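You operate a simulated robot arm through the tools that you are given. There is no shell and no other tool.

The job below is to be done with a simulated robot arm. You get a single attempt, and the scene is never put back.

## Task
Hook the thread bar on the reel, wind to 2 and brake it.
Fine: the bar goes in the reel's forks; the number on its counter.

It is judged by the outcome, as a careful person would: the job done as asked, and still so three seconds after it is handed in. It fails if anything else is knocked over, pushed out of place, dropped, spilled or broken.

## Robot
A 7-joint arm with a three-finger gripper, fixed in place. Base frame: the origin is on the floor under the middle of its stand, x ahead of it, y to its left, z up. Readings come in cm, degrees, newtons and seconds.
It reaches about 134.2 cm from its shoulder. Its first joint turns from -166.0 to 166.0 degrees. Payload 2.69 kg.
The tool frame sits at the grasp point between the pads (the TCP): z along the fingers, y along the line on which they close. The tips reach 3 cm beyond it. The gripper opens to 12.8 cm; its body begins 11.7 cm behind the TCP.
Orientation is that of the tool frame in the base frame, as a unit quaternion [w, x, y, z]. With the fingers straight down and closing along the base's y, the tool's x points along the base's -x, its y along +y and its z along -z.

## Interface
- The arm moves only by the tool move_arm. Its argument "motion" is a list of rows, each an object (a shift or turn left out is 0, a gripper value left out holds the last) with "delta_rot": the turn, a rotation vector about the tool's x, y, z in rad, a list of three; "xyz": the shift along the tool's x, y, z in cm, a list of three; "jaw": the opening, from 0 (shut) to 1 (fully open). In form: [{"delta_rot": [wx, wy, wz], "xyz": [x, y, z], "jaw": jaw}, ...]. A call has 1 to 20 rows; each row shifts and turns the commanded pose from where the row before left it, along the tool's axes as they then stand. A row lasts 0.2 s, in which the tool goes at most 5 cm and 8.6 degrees; a call with a longer step from one row to the next is refused whole, and so is a gripper value outside its range. Where a pose cannot be reached the arm comes as near as it can. A force on the tool above 50 N (or 10 N above the force at the start of the call, whichever is more), or a blocked arm, ends the call early, and 0.2 s more pass. The fingers move at their own pace (about 12.7 cm/s each) and stop on an object; they squeeze with about 25 N. The grip force told is the motor's: it shows also when the fingers shut on nothing. Time passes only in rows, and 0.2 s behind the last, so rows that do not move let the fingers close. It gives the time, the measured TCP pose, the force on the tool (base axes), the opening and the grip force at its end, in the units of the frame above (readings bear some noise), with the torque about the TCP (base axes, N m) and any sound that the robot's microphone picked up.
- Cameras (640 x 400 px; columns grow to the right, rows downward): "scene" is fixed at [21.94, -64.82, 146.94]; the picture's right is [0.88, -0.47, 0.00], its down [-0.18, -0.34, -0.92] and it looks along [0.43, 0.81, -0.39] (base axes); focal length 342 px, centre (320, 200). "wrist" rides on the gripper at [5.8, 5.4, -13.1] in the tool frame; the picture's right is [-0.68, 0.74, 0.00], its down [-0.62, -0.57, -0.55] and it looks along [-0.40, -0.37, 0.84] (tool axes); focal length 234 px, centre (320, 200). There is no depth. A picture from a camera that has moved, and an enlarged one, comes with that camera's place and axes in the base frame and with its lens.
- snapshot(camera): a new picture of that camera. No time passes.
- slide_trunk(by): moves the trunk up (or, below 0, down) by that many cm; the arm rides with it, the base frame stays. It gives what a move gives, with no picture.
- zoom(camera, box): a new picture of the part [left, top, right, bottom] of that camera's present view, enlarged. No time passes.
- close_job(): hands the job in; it is judged then, once.

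Nothing tells you positions but the pictures and the camera data. Unless the task says otherwise, let go and move clear before handing in.

The tools are called after "Emit:" by a JSON object that holds its "method" and its "body". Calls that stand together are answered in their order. move_arm: Moves the arm, as the interface text tells. Its arguments: {"type":"object","properties":{"motion":{"type":"array"}},"required":["motion"]} The other tools are called the same way: slide_trunk (by) moves the trunk up or down; snapshot (camera) takes a picture; zoom (camera, box) takes an enlarged picture of a part of a camera's view; close_job () hands the job in.

At the start:

```text
time: 0.0
ee_pos: [57.5, 39.67, 118.92]
orientation: [0.0, 0.0, 1.0, 0.001]
wrist_force: [-0.2, -0.7, 0.1]
moment: [-0.01, -0.01, 0.02]
finger_gap: 12.79
grasp_force: 0.0
trunk travel left (down, up): [-15.0, 20.0]
```

scene: 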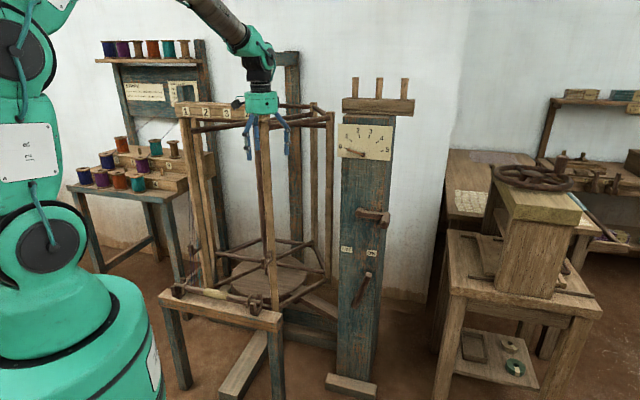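
wrist: 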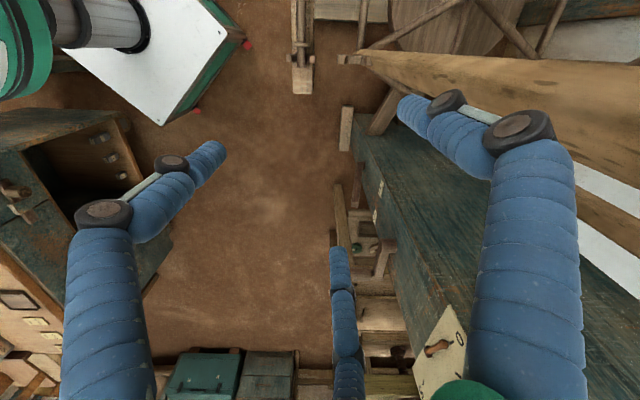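

I see a workshop with a tall wooden reel (warping/skein reel), a post with a dial (0–5), a crank-like peg, and a lever labelled below it; a thread bar seems to lie on a low stand in front. I'll look closer before moving.

Emit:
{"method": "zoom", "body": {"camera": "scene", "box": [150, 80, 350, 205]}}

Emit:
{"method": "zoom", "body": {"camera": "scene", "box": [150, 240, 350, 365]}}

Emit:
{"method": "zoom", "body": {"camera": "scene", "box": [310, 70, 430, 145]}}

Emit:
{"method": "zoom", "body": {"camera": "scene", "box": [310, 140, 470, 320]}}

Emit:
{"method": "zoom", "body": {"camera": "scene", "box": [430, 140, 640, 270]}}

Emit:
{"method": "zoom", "body": {"camera": "scene", "box": [60, 20, 220, 220]}}

```text
3.20 times, centred on (250, 142) of scene
camera zoom: at [21.94, -64.82, 146.94], right [0.88, -0.47, 0.0], down [-0.18, -0.34, -0.92], along [0.43, 0.81, -0.39], focal length 1093 px, centre (544, 384)
```

zoom: 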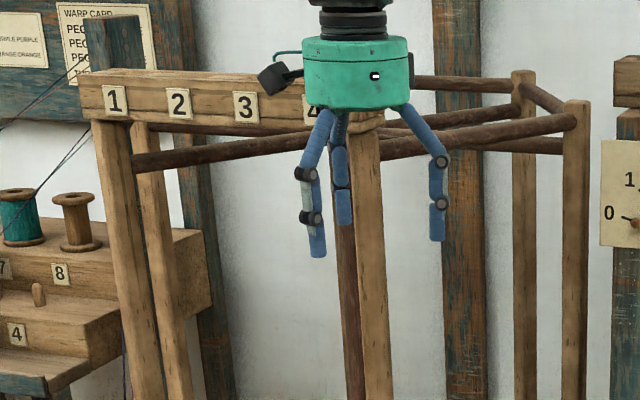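

```text
3.20 times, centred on (250, 302) of scene
camera zoom: at [21.94, -64.82, 146.94], right [0.88, -0.47, 0.0], down [-0.18, -0.34, -0.92], along [0.43, 0.81, -0.39], focal length 1093 px, centre (544, -128)
```

zoom: 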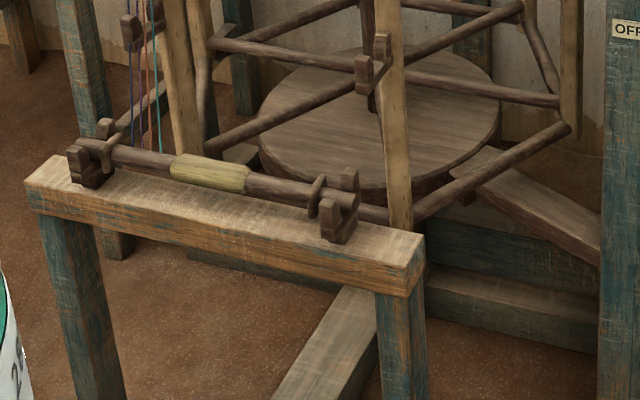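

```text
5.33 times, centred on (370, 108) of scene
camera zoom: at [21.94, -64.82, 146.94], right [0.88, -0.47, 0.0], down [-0.18, -0.34, -0.92], along [0.43, 0.81, -0.39], focal length 1822 px, centre (53, 693)
```

zoom: 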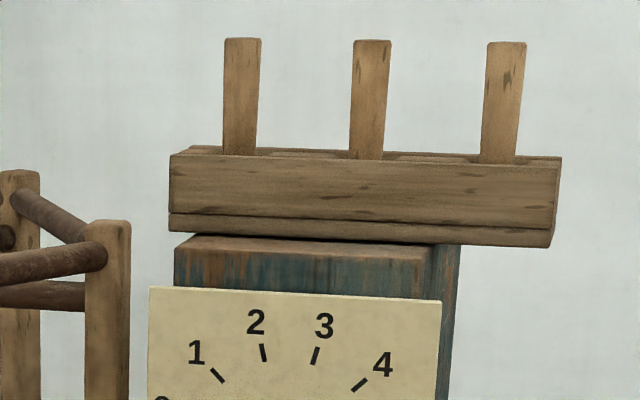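

```text
2.22 times, centred on (390, 230) of scene
camera zoom: at [21.94, -64.82, 146.94], right [0.88, -0.47, 0.0], down [-0.18, -0.34, -0.92], along [0.43, 0.81, -0.39], focal length 759 px, centre (164, 133)
```

zoom: 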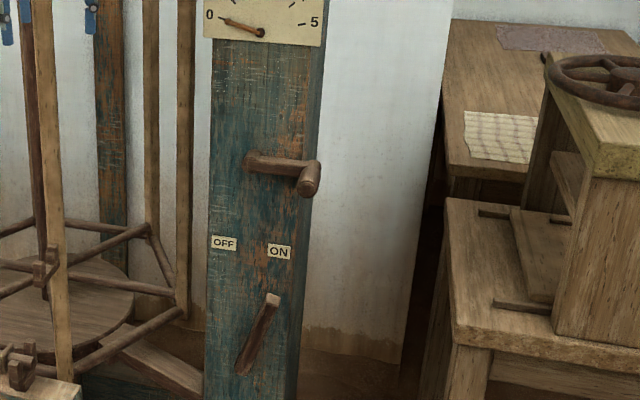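

```text
3.05 times, centred on (535, 205) of scene
camera zoom: at [21.94, -64.82, 146.94], right [0.88, -0.47, 0.0], down [-0.18, -0.34, -0.92], along [0.43, 0.81, -0.39], focal length 1041 px, centre (-335, 185)
```

zoom: 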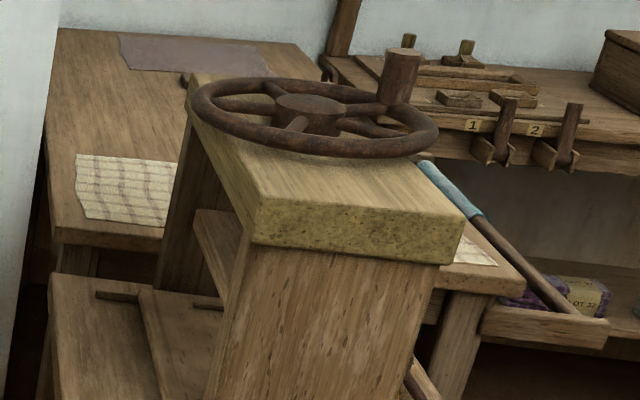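

```text
2.00 times, centred on (140, 120) of scene
camera zoom: at [21.94, -64.82, 146.94], right [0.88, -0.47, 0.0], down [-0.18, -0.34, -0.92], along [0.43, 0.81, -0.39], focal length 683 px, centre (680, 360)
```

zoom: 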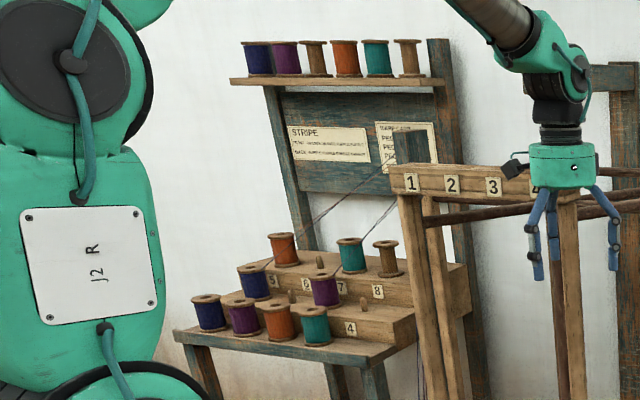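

I see the thread bar lying in two cradles on a low bench in front of the reel, with forks on two of the reel's posts just behind it, and a crank and OFF/ON brake lever on the blue counter post. Next I look at details in the wrist view and further scene crops to triangulate.

Emit:
{"method": "zoom", "body": {"camera": "wrist", "box": [220, 0, 480, 162]}}

Emit:
{"method": "zoom", "body": {"camera": "wrist", "box": [320, 120, 640, 400]}}

Emit:
{"method": "zoom", "body": {"camera": "scene", "box": [160, 220, 290, 310]}}

Emit:
{"method": "zoom", "body": {"camera": "scene", "box": [335, 190, 405, 320]}}

Emit:
{"method": "zoom", "body": {"camera": "scene", "box": [115, 60, 205, 130]}}

Emit:
{"method": "zoom", "body": {"camera": "scene", "box": [330, 110, 400, 170]}}

```text
2.46 times, centred on (350, 81) of wrist
camera zoom: at [51.68, 44.98, 131.88], right [0.68, 0.74, 0.0], down [0.62, -0.57, 0.55], along [0.4, -0.37, -0.84], focal length 576 px, centre (246, 493)
```

zoom: 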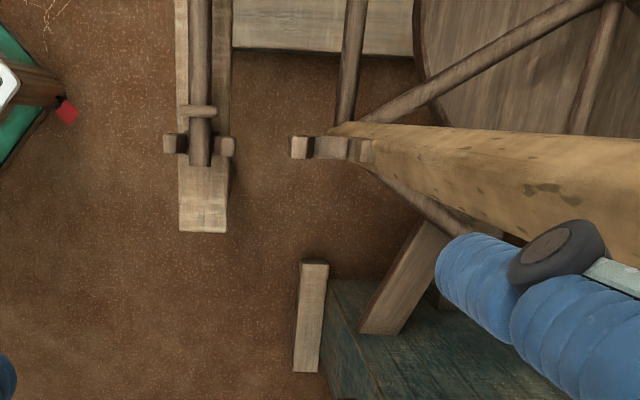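

```text
1.43 times, centred on (480, 260) of wrist
camera zoom: at [51.68, 44.98, 131.88], right [0.68, 0.74, 0.0], down [0.62, -0.57, 0.55], along [0.4, -0.37, -0.84], focal length 334 px, centre (91, 114)
```

zoom: 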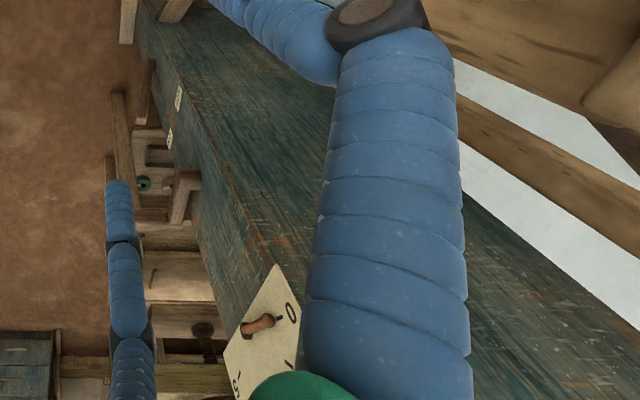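

```text
4.44 times, centred on (225, 265) of scene
camera zoom: at [21.94, -64.82, 146.94], right [0.88, -0.47, 0.0], down [-0.18, -0.34, -0.92], along [0.43, 0.81, -0.39], focal length 1518 px, centre (742, -89)
```

zoom: 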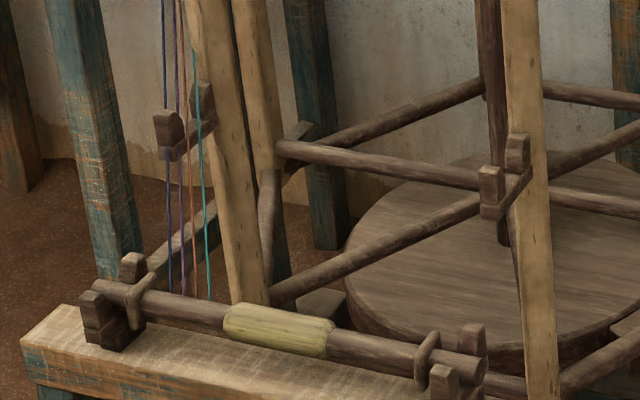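

```text
3.08 times, centred on (370, 255) of scene
camera zoom: at [21.94, -64.82, 146.94], right [0.88, -0.47, 0.0], down [-0.18, -0.34, -0.92], along [0.43, 0.81, -0.39], focal length 1051 px, centre (166, 31)
```

zoom: 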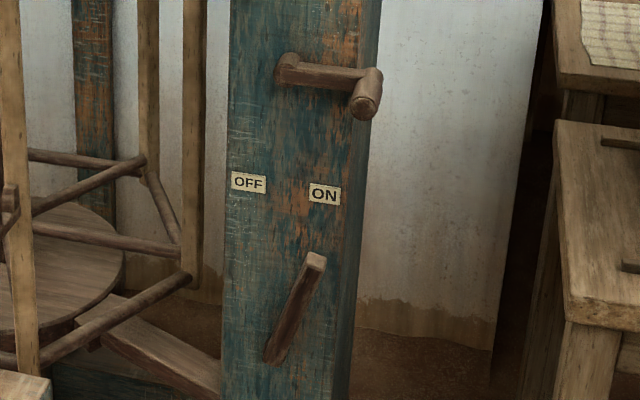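

```text
5.71 times, centred on (160, 95) of scene
camera zoom: at [21.94, -64.82, 146.94], right [0.88, -0.47, 0.0], down [-0.18, -0.34, -0.92], along [0.43, 0.81, -0.39], focal length 1952 px, centre (1234, 800)
```

zoom: 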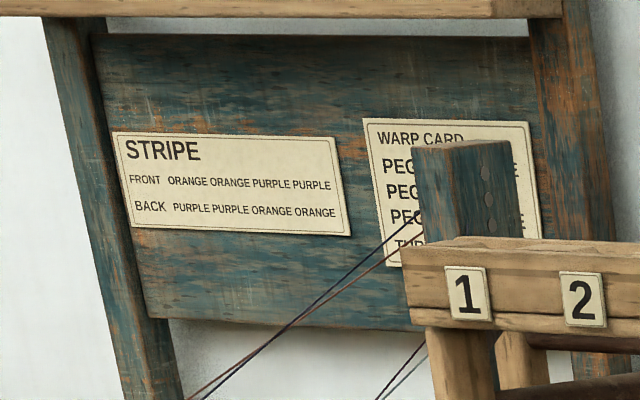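

```text
6.67 times, centred on (365, 140) of scene
camera zoom: at [21.94, -64.82, 146.94], right [0.88, -0.47, 0.0], down [-0.18, -0.34, -0.92], along [0.43, 0.81, -0.39], focal length 2277 px, centre (20, 600)
```

zoom: 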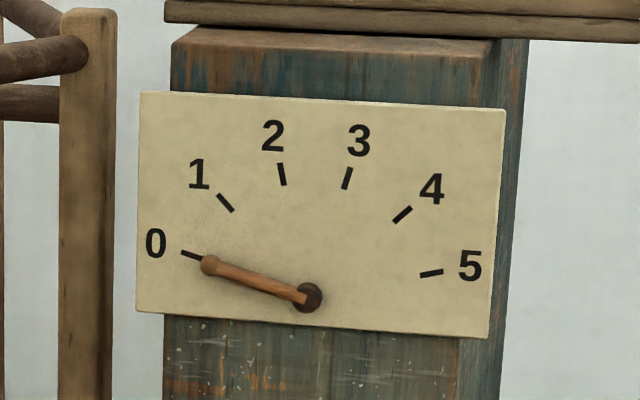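

The bar centre looks to be near (37, 51, 58), the reel forks about 12 cm further back and 14 cm higher, and the counter post near (92, 33). I'll back the hand away from the reel and yaw it so the wrist camera faces the bar and forks.

Emit:
{"method": "move_arm", "body": {"motion": [{"xyz": [4, -2, 0]}, {"xyz": [4, -2, 0]}, {"xyz": [4, -2, 0]}, {"xyz": [4, -2, 0]}, {"xyz": [4, -2, 0]}, {"delta_rot": [0, 0, -0.15]}, {"delta_rot": [0, 0, -0.15]}, {"delta_rot": [0, 0, -0.15]}, {"delta_rot": [0, 0, -0.15]}, {"delta_rot": [0, 0, -0.15]}, {"delta_rot": [0, 0, -0.15]}, {"delta_rot": [0, 0, -0.15]}, {"delta_rot": [0, 0, -0.15]}, {"delta_rot": [0, 0, -0.15]}, {"delta_rot": [0, 0, -0.15]}]}}

Emit:
{"method": "snapshot", "body": {"camera": "wrist"}}

Emit:
{"method": "snapshot", "body": {"camera": "scene"}}

```text
time: 3.2
ee_pos: [37.43, 29.56, 118.91]
orientation: [0.0, -0.682, 0.731, -0.001]
wrist_force: [0.2, 0.2, -0.2]
moment: [-0.02, 0.0, 0.02]
finger_gap: 12.81
grasp_force: 0.1
trunk travel left (down, up): [-15.0, 20.0]
```

```text
taken
camera wrist: at [31.73, 24.17, 131.9], right [-0.69, 0.73, 0.0], down [0.61, 0.57, 0.55], along [0.4, 0.38, -0.84], focal length 234 px, centre (320, 200)
```

wrist: 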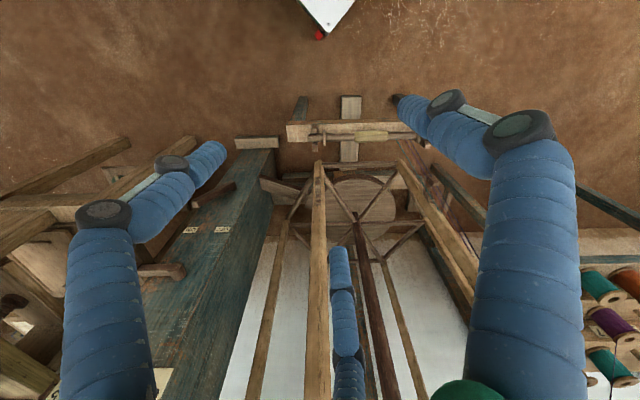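

```text
taken
```

scene: 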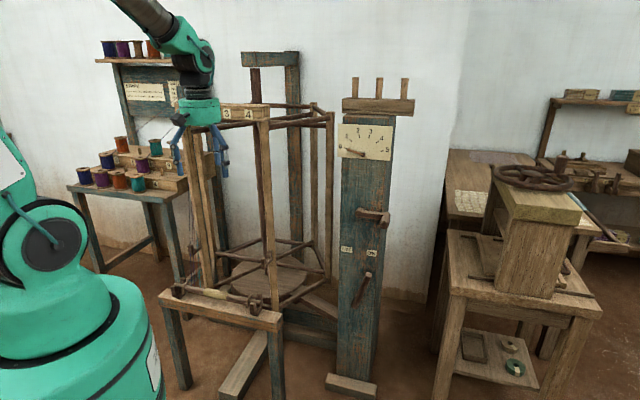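

Now the wrist camera sees the bench, bar, reel and counter post together. I'll zoom into it to read exact points.

Emit:
{"method": "zoom", "body": {"camera": "wrist", "box": [270, 80, 450, 192]}}

Emit:
{"method": "zoom", "body": {"camera": "wrist", "box": [130, 160, 300, 400]}}

Emit:
{"method": "zoom", "body": {"camera": "wrist", "box": [260, 140, 480, 280]}}

Emit:
{"method": "zoom", "body": {"camera": "scene", "box": [210, 90, 350, 180]}}

```text
3.56 times, centred on (360, 136) of wrist
camera zoom: at [31.73, 24.17, 131.9], right [-0.69, 0.73, 0.0], down [0.61, 0.57, 0.55], along [0.4, 0.38, -0.84], focal length 833 px, centre (178, 428)
```

zoom: 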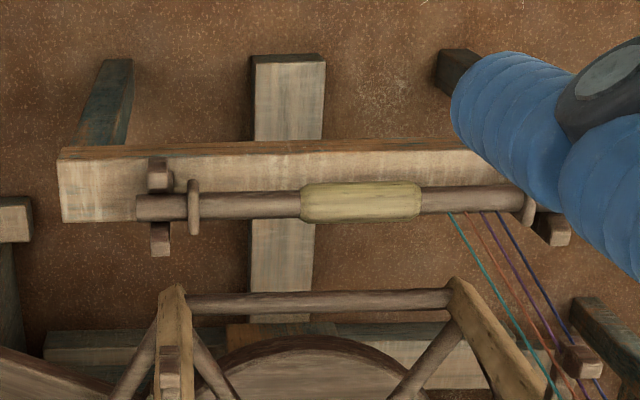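

```text
1.67 times, centred on (215, 280) of wrist
camera zoom: at [31.73, 24.17, 131.9], right [-0.69, 0.73, 0.0], down [0.61, 0.57, 0.55], along [0.4, 0.38, -0.84], focal length 390 px, centre (495, 67)
```

zoom: 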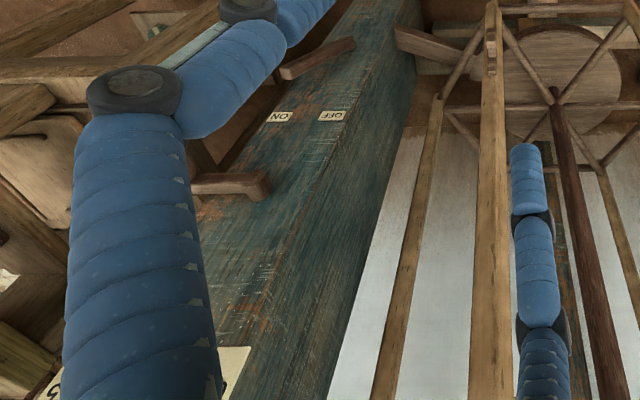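

```text
2.86 times, centred on (370, 210) of wrist
camera zoom: at [31.73, 24.17, 131.9], right [-0.69, 0.73, 0.0], down [0.61, 0.57, 0.55], along [0.4, 0.38, -0.84], focal length 669 px, centre (177, 171)
```

zoom: 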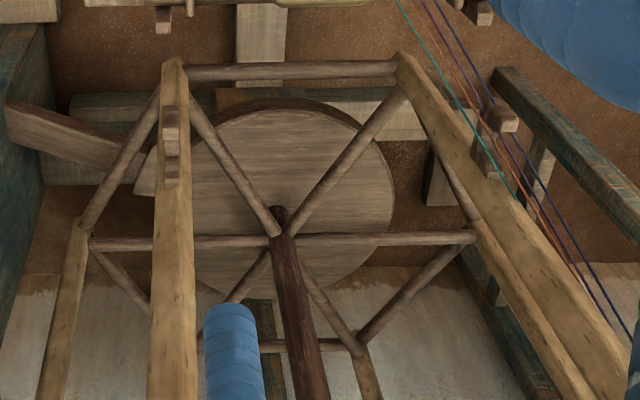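

```text
4.44 times, centred on (280, 135) of scene
camera zoom: at [21.94, -64.82, 146.94], right [0.88, -0.47, 0.0], down [-0.18, -0.34, -0.92], along [0.43, 0.81, -0.39], focal length 1518 px, centre (498, 489)
```

zoom: 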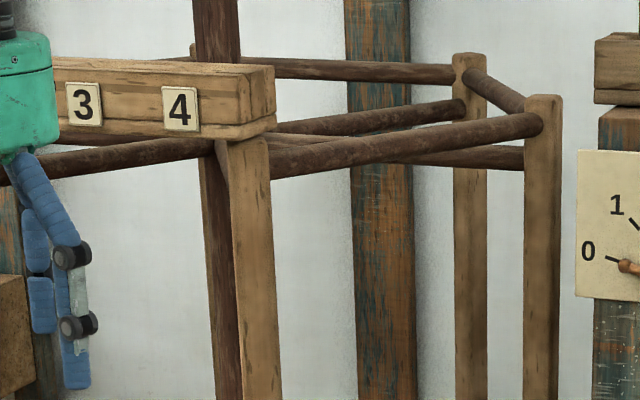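

The setup sits on axes turned 45°: the bar is on the bench at about z 60 (bench top ~55), the reel forks are about 12 cm further away at z ~71, and the brake lever currently leans toward ON. I'll yaw the hand to line up with the bar and come down a little for a closer look.

Emit:
{"method": "move_arm", "body": {"motion": [{"delta_rot": [0, 0, -0.14245]}, {"delta_rot": [0, 0, -0.14245]}, {"delta_rot": [0, 0, -0.14245]}, {"delta_rot": [0, 0, -0.14245]}, {"delta_rot": [0, 0, -0.14245]}, {"delta_rot": [0, 0, -0.14245]}, {"xyz": [-2.63, -0.77, 4.0]}, {"xyz": [-2.63, -0.77, 4.0]}, {"xyz": [-2.63, -0.77, 4.0]}, {"xyz": [-2.63, -0.77, 4.0]}, {"xyz": [-2.63, -0.77, 4.0]}, {"xyz": [-2.63, -0.77, 4.0]}]}}

Emit:
{"method": "snapshot", "body": {"camera": "wrist"}}

Emit:
{"method": "snapshot", "body": {"camera": "scene"}}

```text
time: 5.8
ee_pos: [29.21, 44.11, 94.77]
orientation: [-0.001, 0.923, -0.384, 0.0]
wrist_force: [0.8, 0.2, 0.5]
moment: [0.05, 0.0, -0.04]
finger_gap: 12.8
grasp_force: 0.1
trunk travel left (down, up): [-15.0, 20.0]
```

```text
taken
camera wrist: at [29.6, 36.06, 107.88], right [-1.0, -0.04, 0.0], down [-0.03, 0.83, 0.55], along [-0.02, 0.55, -0.84], focal length 234 px, centre (320, 200)
```

wrist: 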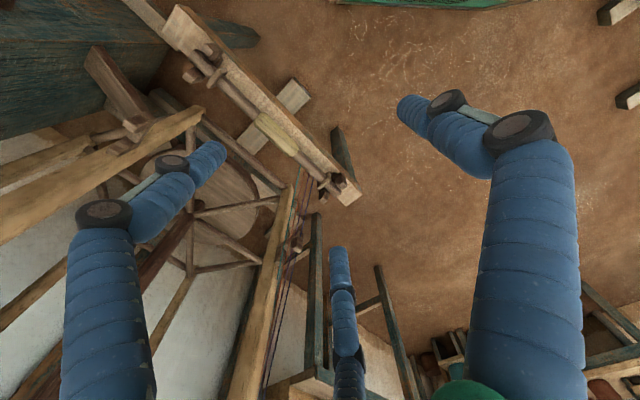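

```text
taken
```

scene: 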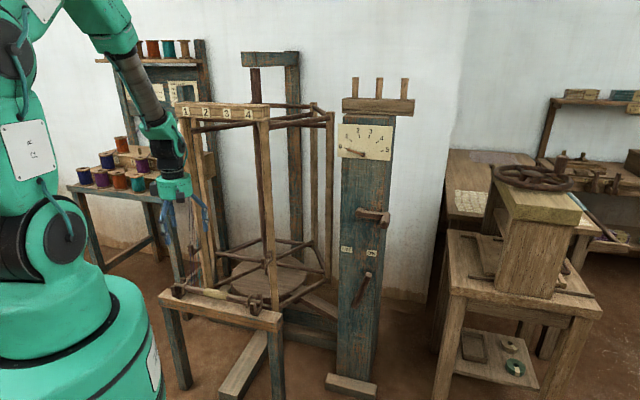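

The hand is now aligned with the bar. I zoom on the bar, cradles and forks from this closer vantage.

Emit:
{"method": "zoom", "body": {"camera": "wrist", "box": [160, 0, 370, 132]}}

Emit:
{"method": "zoom", "body": {"camera": "wrist", "box": [200, 90, 380, 205]}}

Emit:
{"method": "zoom", "body": {"camera": "wrist", "box": [60, 60, 260, 185]}}

Emit:
{"method": "zoom", "body": {"camera": "wrist", "box": [220, 180, 380, 400]}}

Emit:
{"method": "zoom", "body": {"camera": "scene", "box": [160, 90, 290, 170]}}

```text
3.03 times, centred on (265, 66) of wrist
camera zoom: at [29.6, 36.06, 107.88], right [-1.0, -0.04, 0.0], down [-0.03, 0.83, 0.55], along [-0.02, 0.55, -0.84], focal length 710 px, centre (487, 606)
```

zoom: 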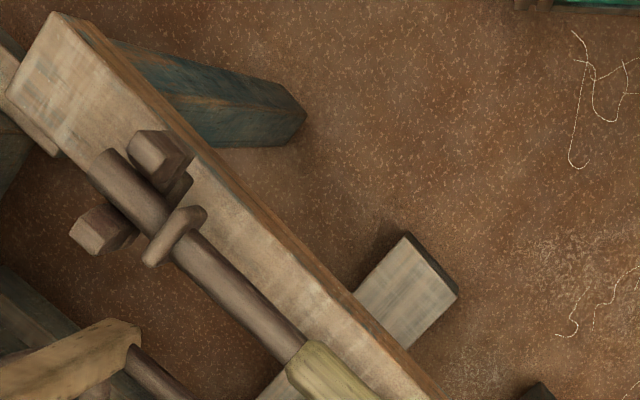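

```text
3.48 times, centred on (290, 148) of wrist
camera zoom: at [29.6, 36.06, 107.88], right [-1.0, -0.04, 0.0], down [-0.03, 0.83, 0.55], along [-0.02, 0.55, -0.84], focal length 814 px, centre (424, 383)
```

zoom: 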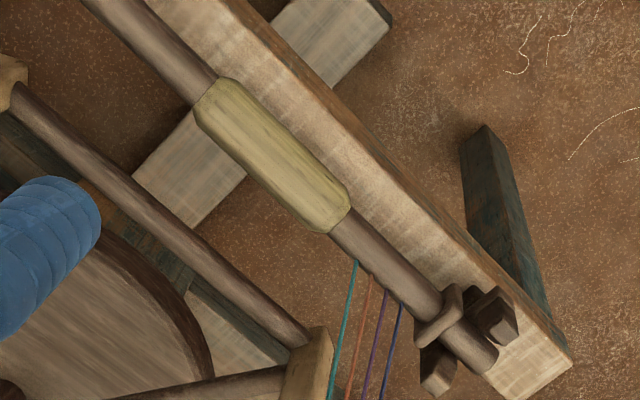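

```text
3.20 times, centred on (160, 122) of wrist
camera zoom: at [29.6, 36.06, 107.88], right [-1.0, -0.04, 0.0], down [-0.03, 0.83, 0.55], along [-0.02, 0.55, -0.84], focal length 749 px, centre (832, 448)
```

zoom: 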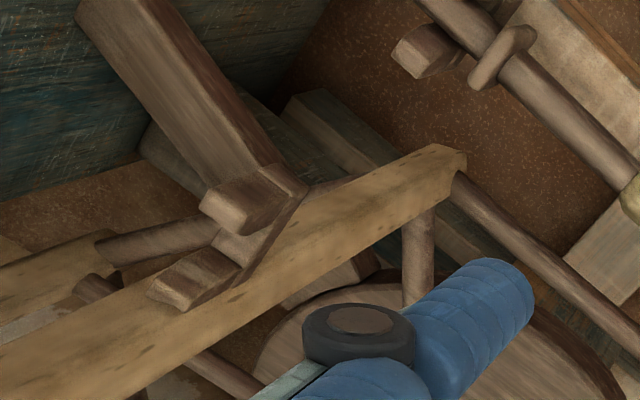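

```text
1.82 times, centred on (300, 290) of wrist
camera zoom: at [29.6, 36.06, 107.88], right [-1.0, -0.04, 0.0], down [-0.03, 0.83, 0.55], along [-0.02, 0.55, -0.84], focal length 426 px, centre (356, 36)
```

zoom: 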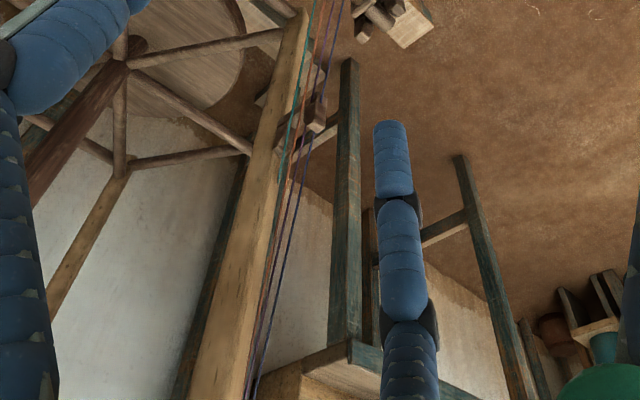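

```text
4.92 times, centred on (225, 130) of scene
camera zoom: at [21.94, -64.82, 146.94], right [0.88, -0.47, 0.0], down [-0.18, -0.34, -0.92], along [0.43, 0.81, -0.39], focal length 1681 px, centre (788, 545)
```

zoom: 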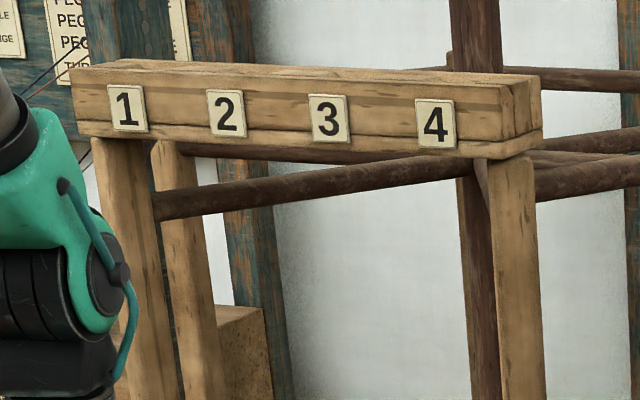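

The bar lies at p≈-9.6, q≈63.1 (45° frame), with z ≈60 and its flanges inboard of the cradles; the forks have the same spacing. I'll hover above the yellow grip and check alignment.

Emit:
{"method": "move_arm", "body": {"motion": [{"xyz": [0.157, -1.88, 3.3]}, {"xyz": [0.157, -1.88, 3.3]}, {"xyz": [0.157, -1.88, 3.3]}, {"xyz": [0.157, -1.88, 3.3]}, {"xyz": [0.157, -1.88, 3.3]}, {"xyz": [0.157, -1.88, 3.3]}, {"jaw": 0.7}]}}

Emit:
{"method": "snapshot", "body": {"camera": "wrist"}}

Emit:
{"method": "zoom", "body": {"camera": "scene", "box": [130, 180, 330, 330]}}

```text
time: 7.4
ee_pos: [38.44, 51.49, 75.02]
orientation: [0.0, 0.923, -0.385, 0.0]
wrist_force: [0.3, -0.2, -0.4]
moment: [-0.03, 0.04, -0.01]
finger_gap: 8.96
grasp_force: 0.0
trunk travel left (down, up): [-15.0, 20.0]
```

```text
taken
camera wrist: at [38.76, 43.47, 88.04], right [-1.0, -0.04, 0.0], down [-0.03, 0.84, 0.55], along [-0.02, 0.55, -0.84], focal length 234 px, centre (320, 200)
```

wrist: 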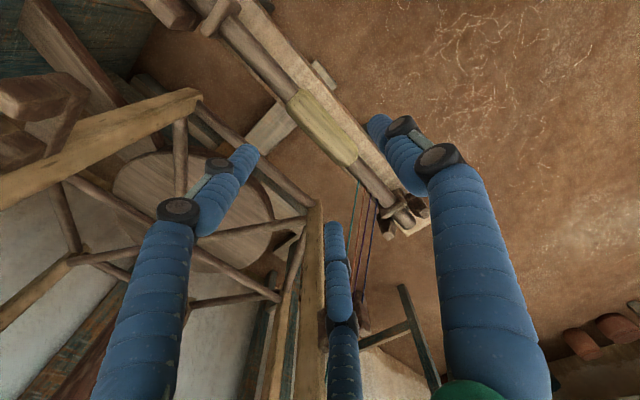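

```text
2.67 times, centred on (230, 255) of scene
camera zoom: at [21.94, -64.82, 146.94], right [0.88, -0.47, 0.0], down [-0.18, -0.34, -0.92], along [0.43, 0.81, -0.39], focal length 911 px, centre (560, 53)
```

zoom: 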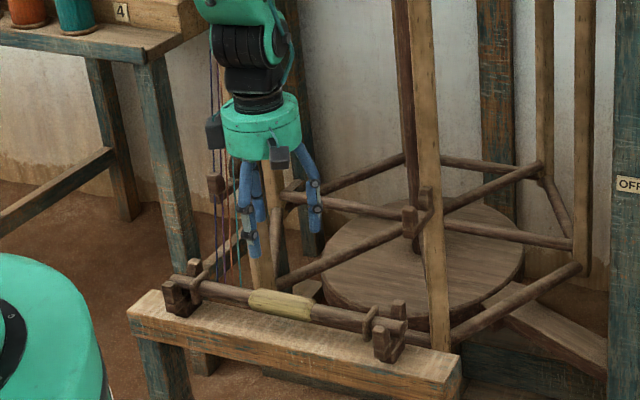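

The grip sits right beneath the hand (it images where expected for ~14 cm below the TCP). I'll descend with the jaw partly open, stopping above the bench top.

Emit:
{"method": "move_arm", "body": {"motion": [{"xyz": [0, 0, 3.4]}, {"xyz": [0, 0, 3.4]}, {"xyz": [0, 0, 3.4]}, {"xyz": [0, 0, 2.8]}, {"xyz": [0, 0, 0]}]}}

Emit:
{"method": "snapshot", "body": {"camera": "wrist"}}

Emit:
{"method": "zoom", "body": {"camera": "scene", "box": [160, 220, 290, 330]}}

```text
time: 8.6
ee_pos: [38.18, 51.25, 62.05]
orientation: [-0.001, 0.923, -0.384, 0.0]
wrist_force: [-0.4, -0.1, 0.4]
moment: [0.0, 0.01, 0.01]
finger_gap: 8.96
grasp_force: 0.1
trunk travel left (down, up): [-15.0, 20.0]
```

```text
taken
camera wrist: at [38.67, 43.3, 75.1], right [-1.0, -0.04, 0.0], down [-0.03, 0.84, 0.55], along [-0.02, 0.55, -0.84], focal length 234 px, centre (320, 200)
```

wrist: 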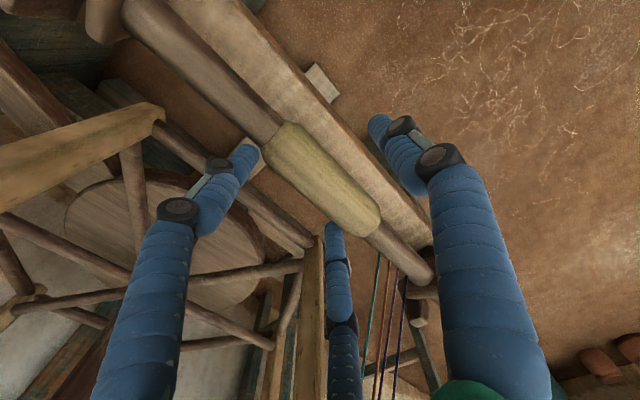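

```text
3.64 times, centred on (225, 275) of scene
camera zoom: at [21.94, -64.82, 146.94], right [0.88, -0.47, 0.0], down [-0.18, -0.34, -0.92], along [0.43, 0.81, -0.39], focal length 1242 px, centre (666, -73)
```

zoom: 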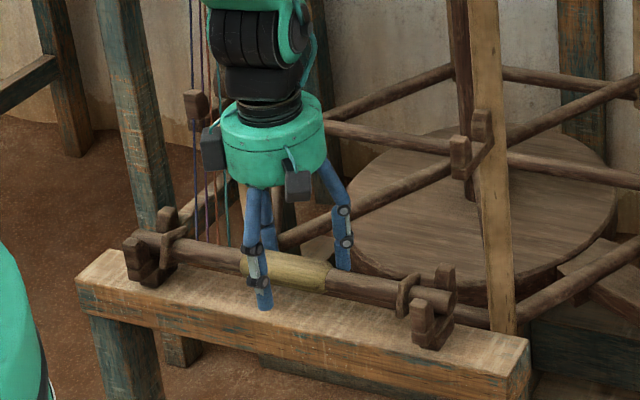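

The fingers straddle the grip with the bar about 1.5 cm beyond the TCP. I'll lower 1 cm more and close.

Emit:
{"method": "move_arm", "body": {"motion": [{"xyz": [0, 0, 1.0]}, {"jaw": 0.45}, {"jaw": 0.3}, {"jaw": 0.0}, {"jaw": 0.0}, {"jaw": 0.0}]}}

Emit:
{"method": "snapshot", "body": {"camera": "wrist"}}

Emit:
{"method": "zoom", "body": {"camera": "scene", "box": [160, 220, 290, 330]}}

```text
time: 10.1
ee_pos: [38.64, 51.74, 61.37]
orientation: [-0.005, 0.923, -0.384, 0.002]
wrist_force: [2.3, 3.4, -0.1]
moment: [-0.05, -0.08, 0.13]
finger_gap: 5.0
grasp_force: 24.9
trunk travel left (down, up): [-15.0, 20.0]
stopped in row 6: the force on the tool passed its limit at 52 N (the readings are from after the stop); the commanded pose is now the measured one
```

```text
taken
camera wrist: at [38.98, 43.69, 74.3], right [-1.0, -0.04, -0.01], down [-0.04, 0.83, 0.55], along [-0.02, 0.55, -0.83], focal length 234 px, centre (320, 200)
```

wrist: 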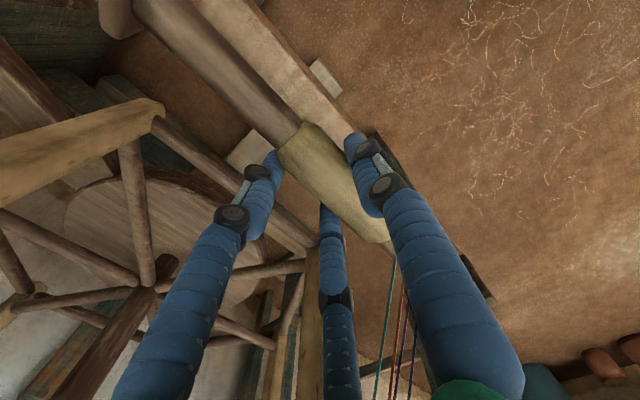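

```text
3.64 times, centred on (225, 275) of scene
camera zoom: at [21.94, -64.82, 146.94], right [0.88, -0.47, 0.0], down [-0.18, -0.34, -0.92], along [0.43, 0.81, -0.39], focal length 1242 px, centre (666, -73)
```

zoom: 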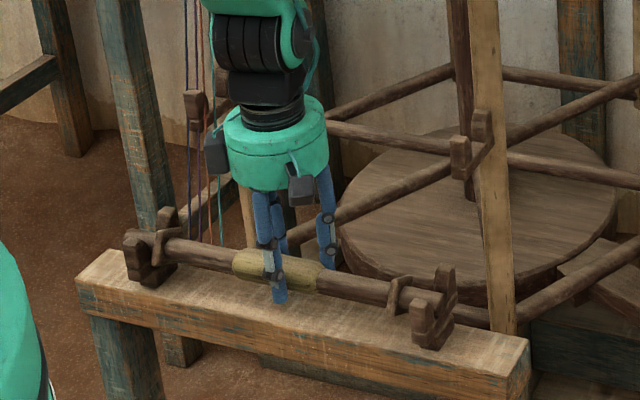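

The fingers have closed on the grip, but a 52 N force ended the call and the gap reads 5 cm. I'll hold still a moment to let things settle and look again.

Emit:
{"method": "move_arm", "body": {"motion": [{"jaw": 0.0}, {"jaw": 0.0}]}}

Emit:
{"method": "zoom", "body": {"camera": "wrist", "box": [200, 80, 440, 260]}}

Emit:
{"method": "zoom", "body": {"camera": "scene", "box": [170, 260, 290, 335]}}

```text
time: 10.7
ee_pos: [38.74, 51.76, 61.32]
orientation: [-0.004, 0.924, -0.382, 0.001]
wrist_force: [10.1, 3.9, -0.1]
moment: [0.08, -0.15, 0.24]
finger_gap: 4.98
grasp_force: 24.9
trunk travel left (down, up): [-15.0, 20.0]
```

```text
2.22 times, centred on (320, 170) of wrist
camera zoom: at [38.98, 43.69, 74.29], right [-1.0, -0.04, -0.01], down [-0.04, 0.83, 0.56], along [-0.02, 0.55, -0.83], focal length 520 px, centre (320, 267)
```

zoom: 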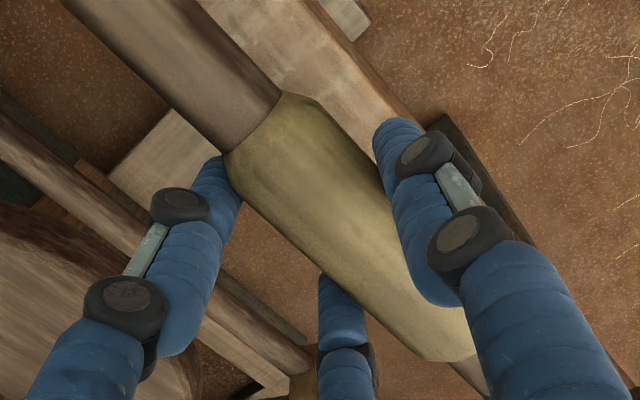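

```text
5.33 times, centred on (230, 298) of scene
camera zoom: at [21.94, -64.82, 146.94], right [0.88, -0.47, 0.0], down [-0.18, -0.34, -0.92], along [0.43, 0.81, -0.39], focal length 1822 px, centre (800, -320)
```

zoom: 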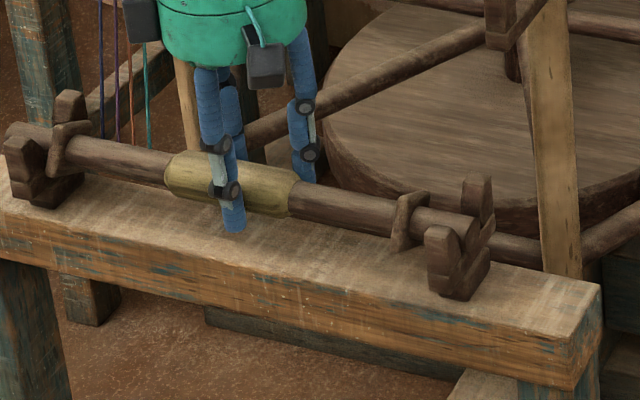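

The bar got nudged about 1 cm along its axis (still in both cradles, flanges inside), because one finger closed on the grip's tapered end. I'll open, recentre on the grip (p≈-10.4) and slightly deeper, then close again.

Emit:
{"method": "move_arm", "body": {"motion": [{"jaw": 0.5}, {"jaw": 0.65}, {"xyz": [-0.6, 0, 0.2]}, {"xyz": [-0.6, 0, 0.2]}, {"xyz": [0, 0, 0]}]}}

Emit:
{"method": "snapshot", "body": {"camera": "wrist"}}

Emit:
{"method": "zoom", "body": {"camera": "scene", "box": [170, 260, 290, 335]}}

```text
time: 11.9
ee_pos: [37.71, 52.56, 61.01]
orientation: [-0.005, 0.924, -0.384, 0.0]
wrist_force: [0.3, 0.7, 0.2]
moment: [0.02, 0.0, 0.0]
finger_gap: 8.33
grasp_force: 0.1
trunk travel left (down, up): [-15.0, 20.0]
```

```text
taken
camera wrist: at [38.07, 44.52, 73.96], right [-1.0, -0.04, -0.01], down [-0.04, 0.83, 0.55], along [-0.02, 0.55, -0.83], focal length 234 px, centre (320, 200)
```

wrist: 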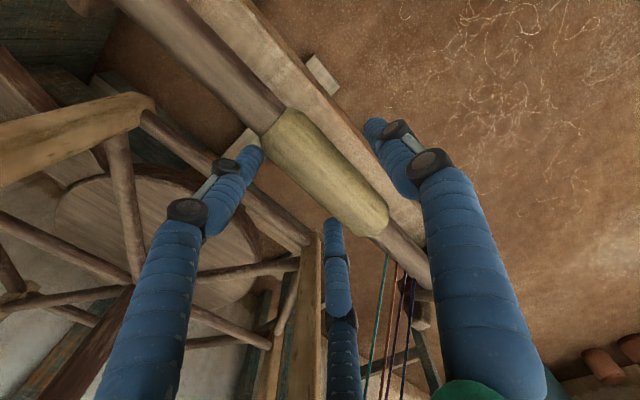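

```text
5.33 times, centred on (230, 298) of scene
camera zoom: at [21.94, -64.82, 146.94], right [0.88, -0.47, 0.0], down [-0.18, -0.34, -0.92], along [0.43, 0.81, -0.39], focal length 1822 px, centre (800, -320)
```

zoom: 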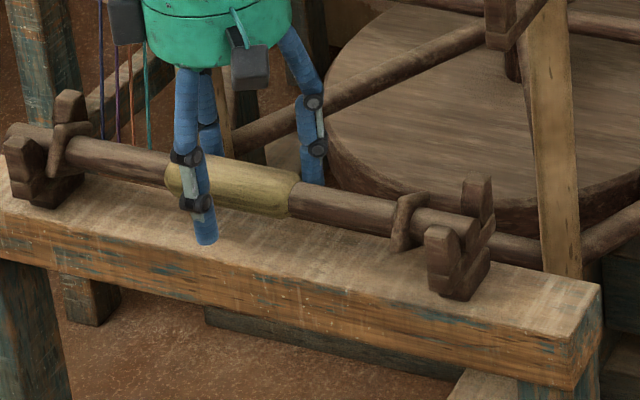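

Now the hand is recentred along the bar. I'll close gradually and watch the force.

Emit:
{"method": "move_arm", "body": {"motion": [{"jaw": 0.5}, {"jaw": 0.4}, {"jaw": 0.3}, {"jaw": 0.2}, {"jaw": 0.0}, {"jaw": 0.0}]}}

Emit:
{"method": "zoom", "body": {"camera": "wrist", "box": [200, 80, 440, 260]}}

Emit:
{"method": "zoom", "body": {"camera": "scene", "box": [170, 260, 290, 335]}}

```text
time: 13.3
ee_pos: [37.83, 52.71, 61.04]
orientation: [-0.006, 0.924, -0.383, 0.001]
wrist_force: [7.5, 3.9, 2.8]
moment: [0.08, -0.12, 0.24]
finger_gap: 4.96
grasp_force: 23.7
trunk travel left (down, up): [-15.0, 20.0]
```

```text
2.22 times, centred on (320, 170) of wrist
camera zoom: at [38.12, 44.54, 73.98], right [-1.0, -0.04, -0.01], down [-0.04, 0.83, 0.56], along [-0.02, 0.56, -0.83], focal length 520 px, centre (320, 267)
```

zoom: 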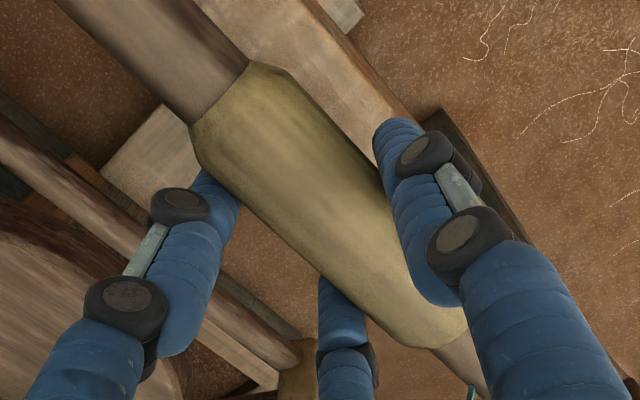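

```text
5.33 times, centred on (230, 298) of scene
camera zoom: at [21.94, -64.82, 146.94], right [0.88, -0.47, 0.0], down [-0.18, -0.34, -0.92], along [0.43, 0.81, -0.39], focal length 1822 px, centre (800, -320)
```

zoom: 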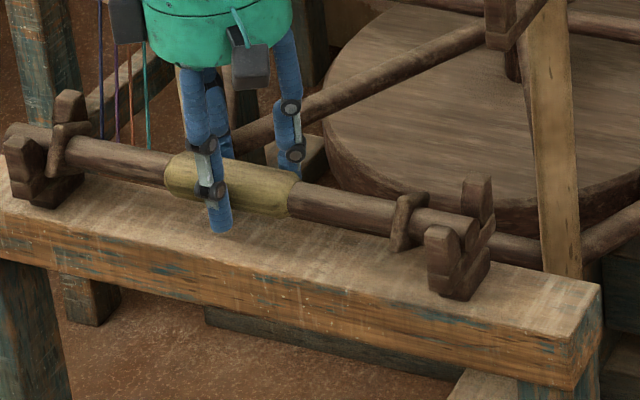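

The grip is firm and centred, and the bar hasn't shifted. I'll lift it a little first to check it comes up level.

Emit:
{"method": "move_arm", "body": {"motion": [{"xyz": [0, 0, -0.7]}, {"xyz": [0, 0, -1.0]}, {"xyz": [0, 0, -1.5]}, {"xyz": [0, 0, -1.8]}, {"xyz": [0, 0, 0]}]}}

Emit:
{"method": "zoom", "body": {"camera": "scene", "box": [160, 235, 300, 325]}}

Emit:
{"method": "snapshot", "body": {"camera": "wrist"}}

```text
time: 14.5
ee_pos: [37.58, 52.48, 65.93]
orientation: [-0.004, 0.923, -0.384, 0.001]
wrist_force: [0.3, -0.5, -2.5]
moment: [0.02, -0.03, -0.01]
finger_gap: 5.02
grasp_force: 24.8
trunk travel left (down, up): [-15.0, 20.0]
```

```text
4.44 times, centred on (230, 280) of scene
camera zoom: at [21.94, -64.82, 146.94], right [0.88, -0.47, 0.0], down [-0.18, -0.34, -0.92], along [0.43, 0.81, -0.39], focal length 1518 px, centre (720, -156)
```

zoom: 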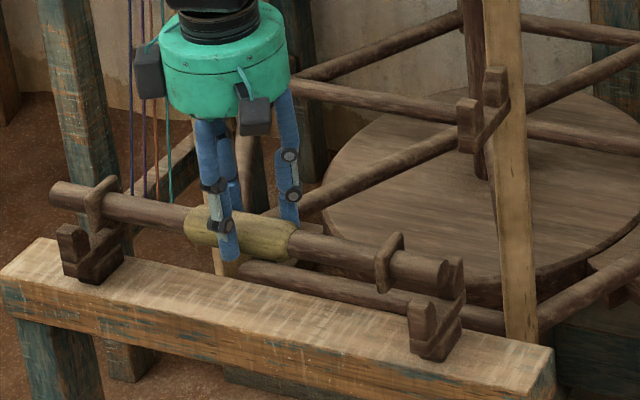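

```text
taken
camera wrist: at [38.03, 44.38, 78.89], right [-1.0, -0.04, -0.01], down [-0.04, 0.83, 0.55], along [-0.02, 0.55, -0.83], focal length 234 px, centre (320, 200)
```

wrist: 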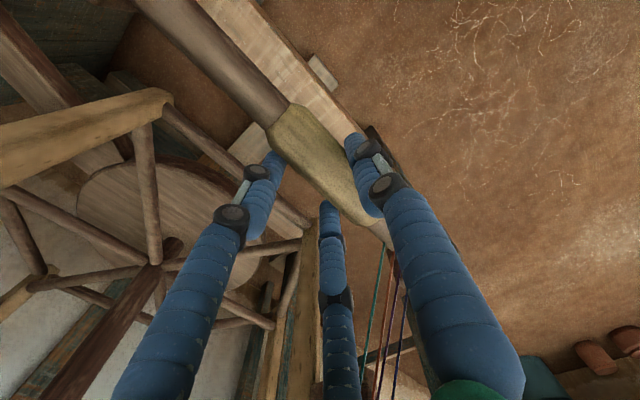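

The bar is lifted cleanly and level (about 2.5 N). I'll raise it above fork height and check against the forks before going forward.

Emit:
{"method": "move_arm", "body": {"motion": [{"xyz": [0, 0, -3.3]}, {"xyz": [0, 0, -3.3]}, {"xyz": [0, 0, -3.3]}, {"xyz": [0, 0, -3.3]}, {"xyz": [0, 0, 0]}]}}

Emit:
{"method": "zoom", "body": {"camera": "scene", "box": [160, 205, 300, 295]}}

Emit:
{"method": "snapshot", "body": {"camera": "wrist"}}

```text
time: 15.7
ee_pos: [37.55, 52.4, 79.13]
orientation: [-0.004, 0.924, -0.383, 0.001]
wrist_force: [-0.9, 0.2, -1.2]
moment: [0.03, -0.06, -0.01]
finger_gap: 5.0
grasp_force: 25.0
trunk travel left (down, up): [-15.0, 20.0]
```

```text
4.44 times, centred on (230, 250) of scene
camera zoom: at [21.94, -64.82, 146.94], right [0.88, -0.47, 0.0], down [-0.18, -0.34, -0.92], along [0.43, 0.81, -0.39], focal length 1518 px, centre (720, -22)
```

zoom: 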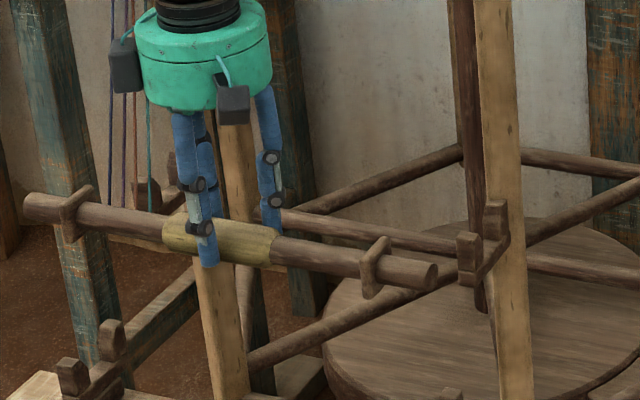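

```text
taken
camera wrist: at [37.95, 44.22, 91.96], right [-1.0, -0.04, -0.01], down [-0.04, 0.83, 0.55], along [-0.02, 0.55, -0.83], focal length 234 px, centre (320, 200)
```

wrist: 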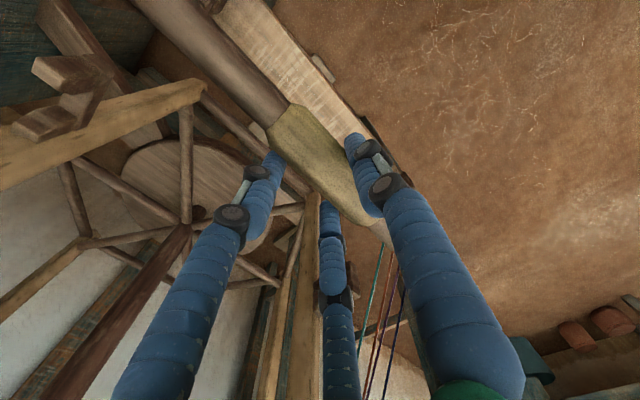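

The bar is held level above fork height. I'll zoom in to pin down exactly where the bar sits relative to the hand and the forks before moving forward.

Emit:
{"method": "zoom", "body": {"camera": "wrist", "box": [100, 0, 420, 200]}}

Emit:
{"method": "zoom", "body": {"camera": "wrist", "box": [0, 30, 200, 155]}}

Emit:
{"method": "zoom", "body": {"camera": "scene", "box": [155, 230, 235, 280]}}

Emit:
{"method": "zoom", "body": {"camera": "scene", "box": [215, 235, 295, 285]}}

```text
2.00 times, centred on (260, 100) of wrist
camera zoom: at [37.95, 44.22, 91.96], right [-1.0, -0.04, -0.01], down [-0.04, 0.83, 0.55], along [-0.02, 0.55, -0.83], focal length 468 px, centre (440, 400)
```

zoom: 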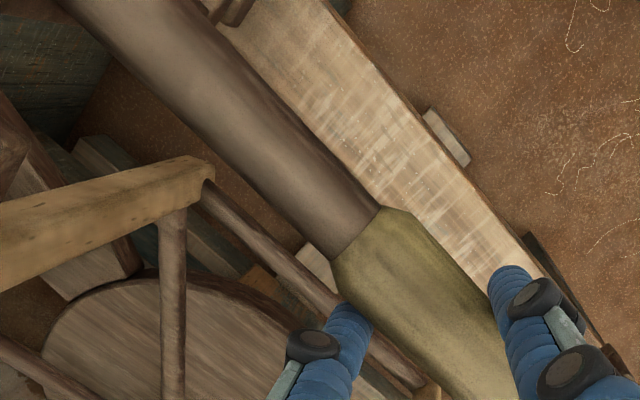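

```text
3.20 times, centred on (100, 92) of wrist
camera zoom: at [37.95, 44.22, 91.96], right [-1.0, -0.04, -0.01], down [-0.04, 0.83, 0.55], along [-0.02, 0.55, -0.83], focal length 749 px, centre (1024, 544)
```

zoom: 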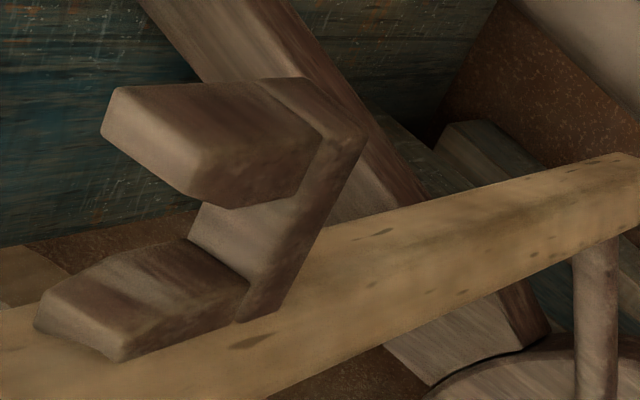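

```text
8.00 times, centred on (195, 255) of scene
camera zoom: at [21.94, -64.82, 146.94], right [0.88, -0.47, 0.0], down [-0.18, -0.34, -0.92], along [0.43, 0.81, -0.39], focal length 2732 px, centre (1320, -240)
```

zoom: 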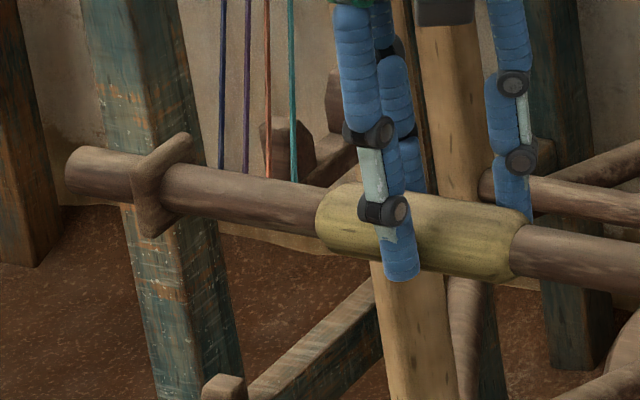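

```text
8.00 times, centred on (255, 260) of scene
camera zoom: at [21.94, -64.82, 146.94], right [0.88, -0.47, 0.0], down [-0.18, -0.34, -0.92], along [0.43, 0.81, -0.39], focal length 2732 px, centre (840, -280)
```

zoom: 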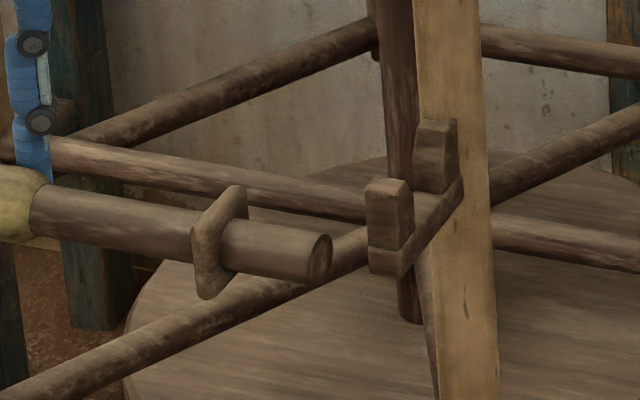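

The U-shaped fork floor is about z 70, its mouth roughly 3.6 cm wide centred near q≈76.4, and the bar's axis is about 13 cm short of it and well above. I'll raise slightly and move toward it in two stages, checking clearances.

Emit:
{"method": "move_arm", "body": {"motion": [{"xyz": [0, 0, -1.5]}, {"xyz": [0, -2.5, 0]}, {"xyz": [0, -2.5, 0]}, {"xyz": [0, -2.0, 0]}, {"xyz": [0, 0, 0]}]}}

Emit:
{"method": "snapshot", "body": {"camera": "scene"}}

Emit:
{"method": "snapshot", "body": {"camera": "wrist"}}

Emit:
{"method": "zoom", "body": {"camera": "scene", "box": [225, 225, 305, 275]}}

Emit:
{"method": "zoom", "body": {"camera": "scene", "box": [160, 215, 240, 265]}}

```text
time: 16.9
ee_pos: [42.62, 57.46, 80.47]
orientation: [-0.005, 0.924, -0.383, 0.002]
wrist_force: [-0.7, -0.6, -2.6]
moment: [-0.04, -0.04, 0.0]
finger_gap: 5.01
grasp_force: 25.0
trunk travel left (down, up): [-15.0, 20.0]
```

```text
taken
```

scene: 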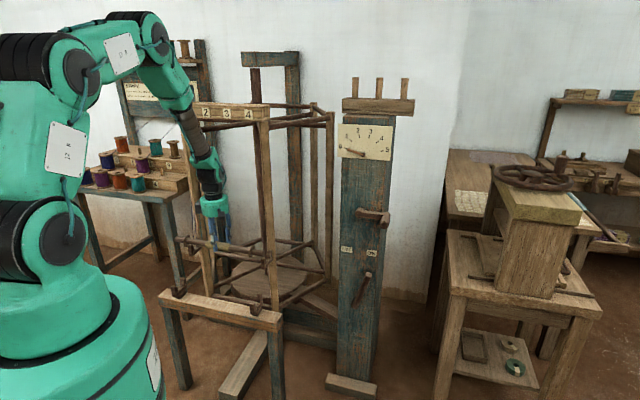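

```text
taken
camera wrist: at [43.04, 49.3, 93.54], right [-1.0, -0.04, -0.01], down [-0.04, 0.83, 0.55], along [-0.02, 0.55, -0.83], focal length 234 px, centre (320, 200)
```

wrist: 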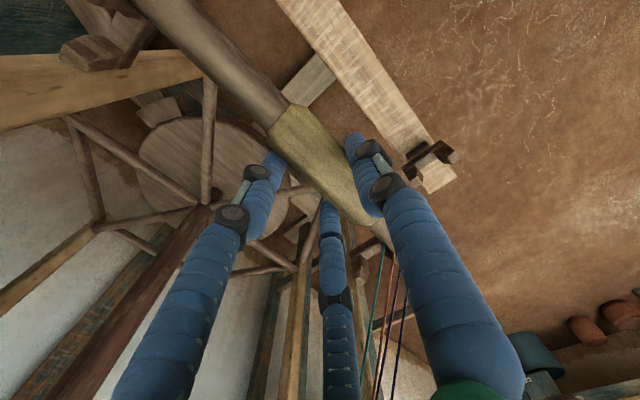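

```text
8.00 times, centred on (265, 250) of scene
camera zoom: at [21.94, -64.82, 146.94], right [0.88, -0.47, 0.0], down [-0.18, -0.34, -0.92], along [0.43, 0.81, -0.39], focal length 2732 px, centre (760, -200)
```

zoom: 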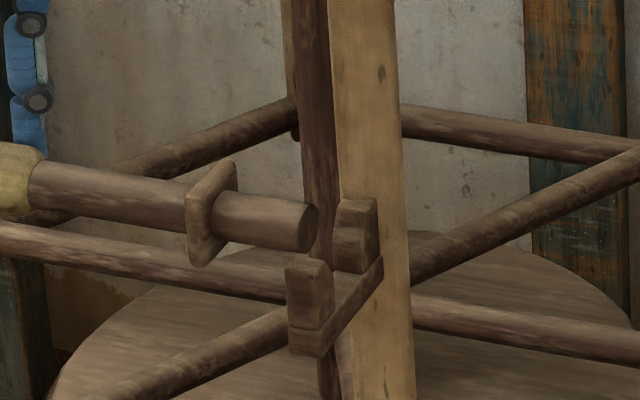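

```text
8.00 times, centred on (200, 240) of scene
camera zoom: at [21.94, -64.82, 146.94], right [0.88, -0.47, 0.0], down [-0.18, -0.34, -0.92], along [0.43, 0.81, -0.39], focal length 2732 px, centre (1280, -120)
```

zoom: 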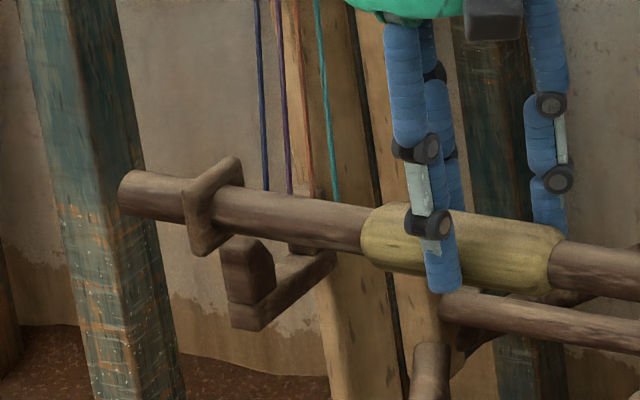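

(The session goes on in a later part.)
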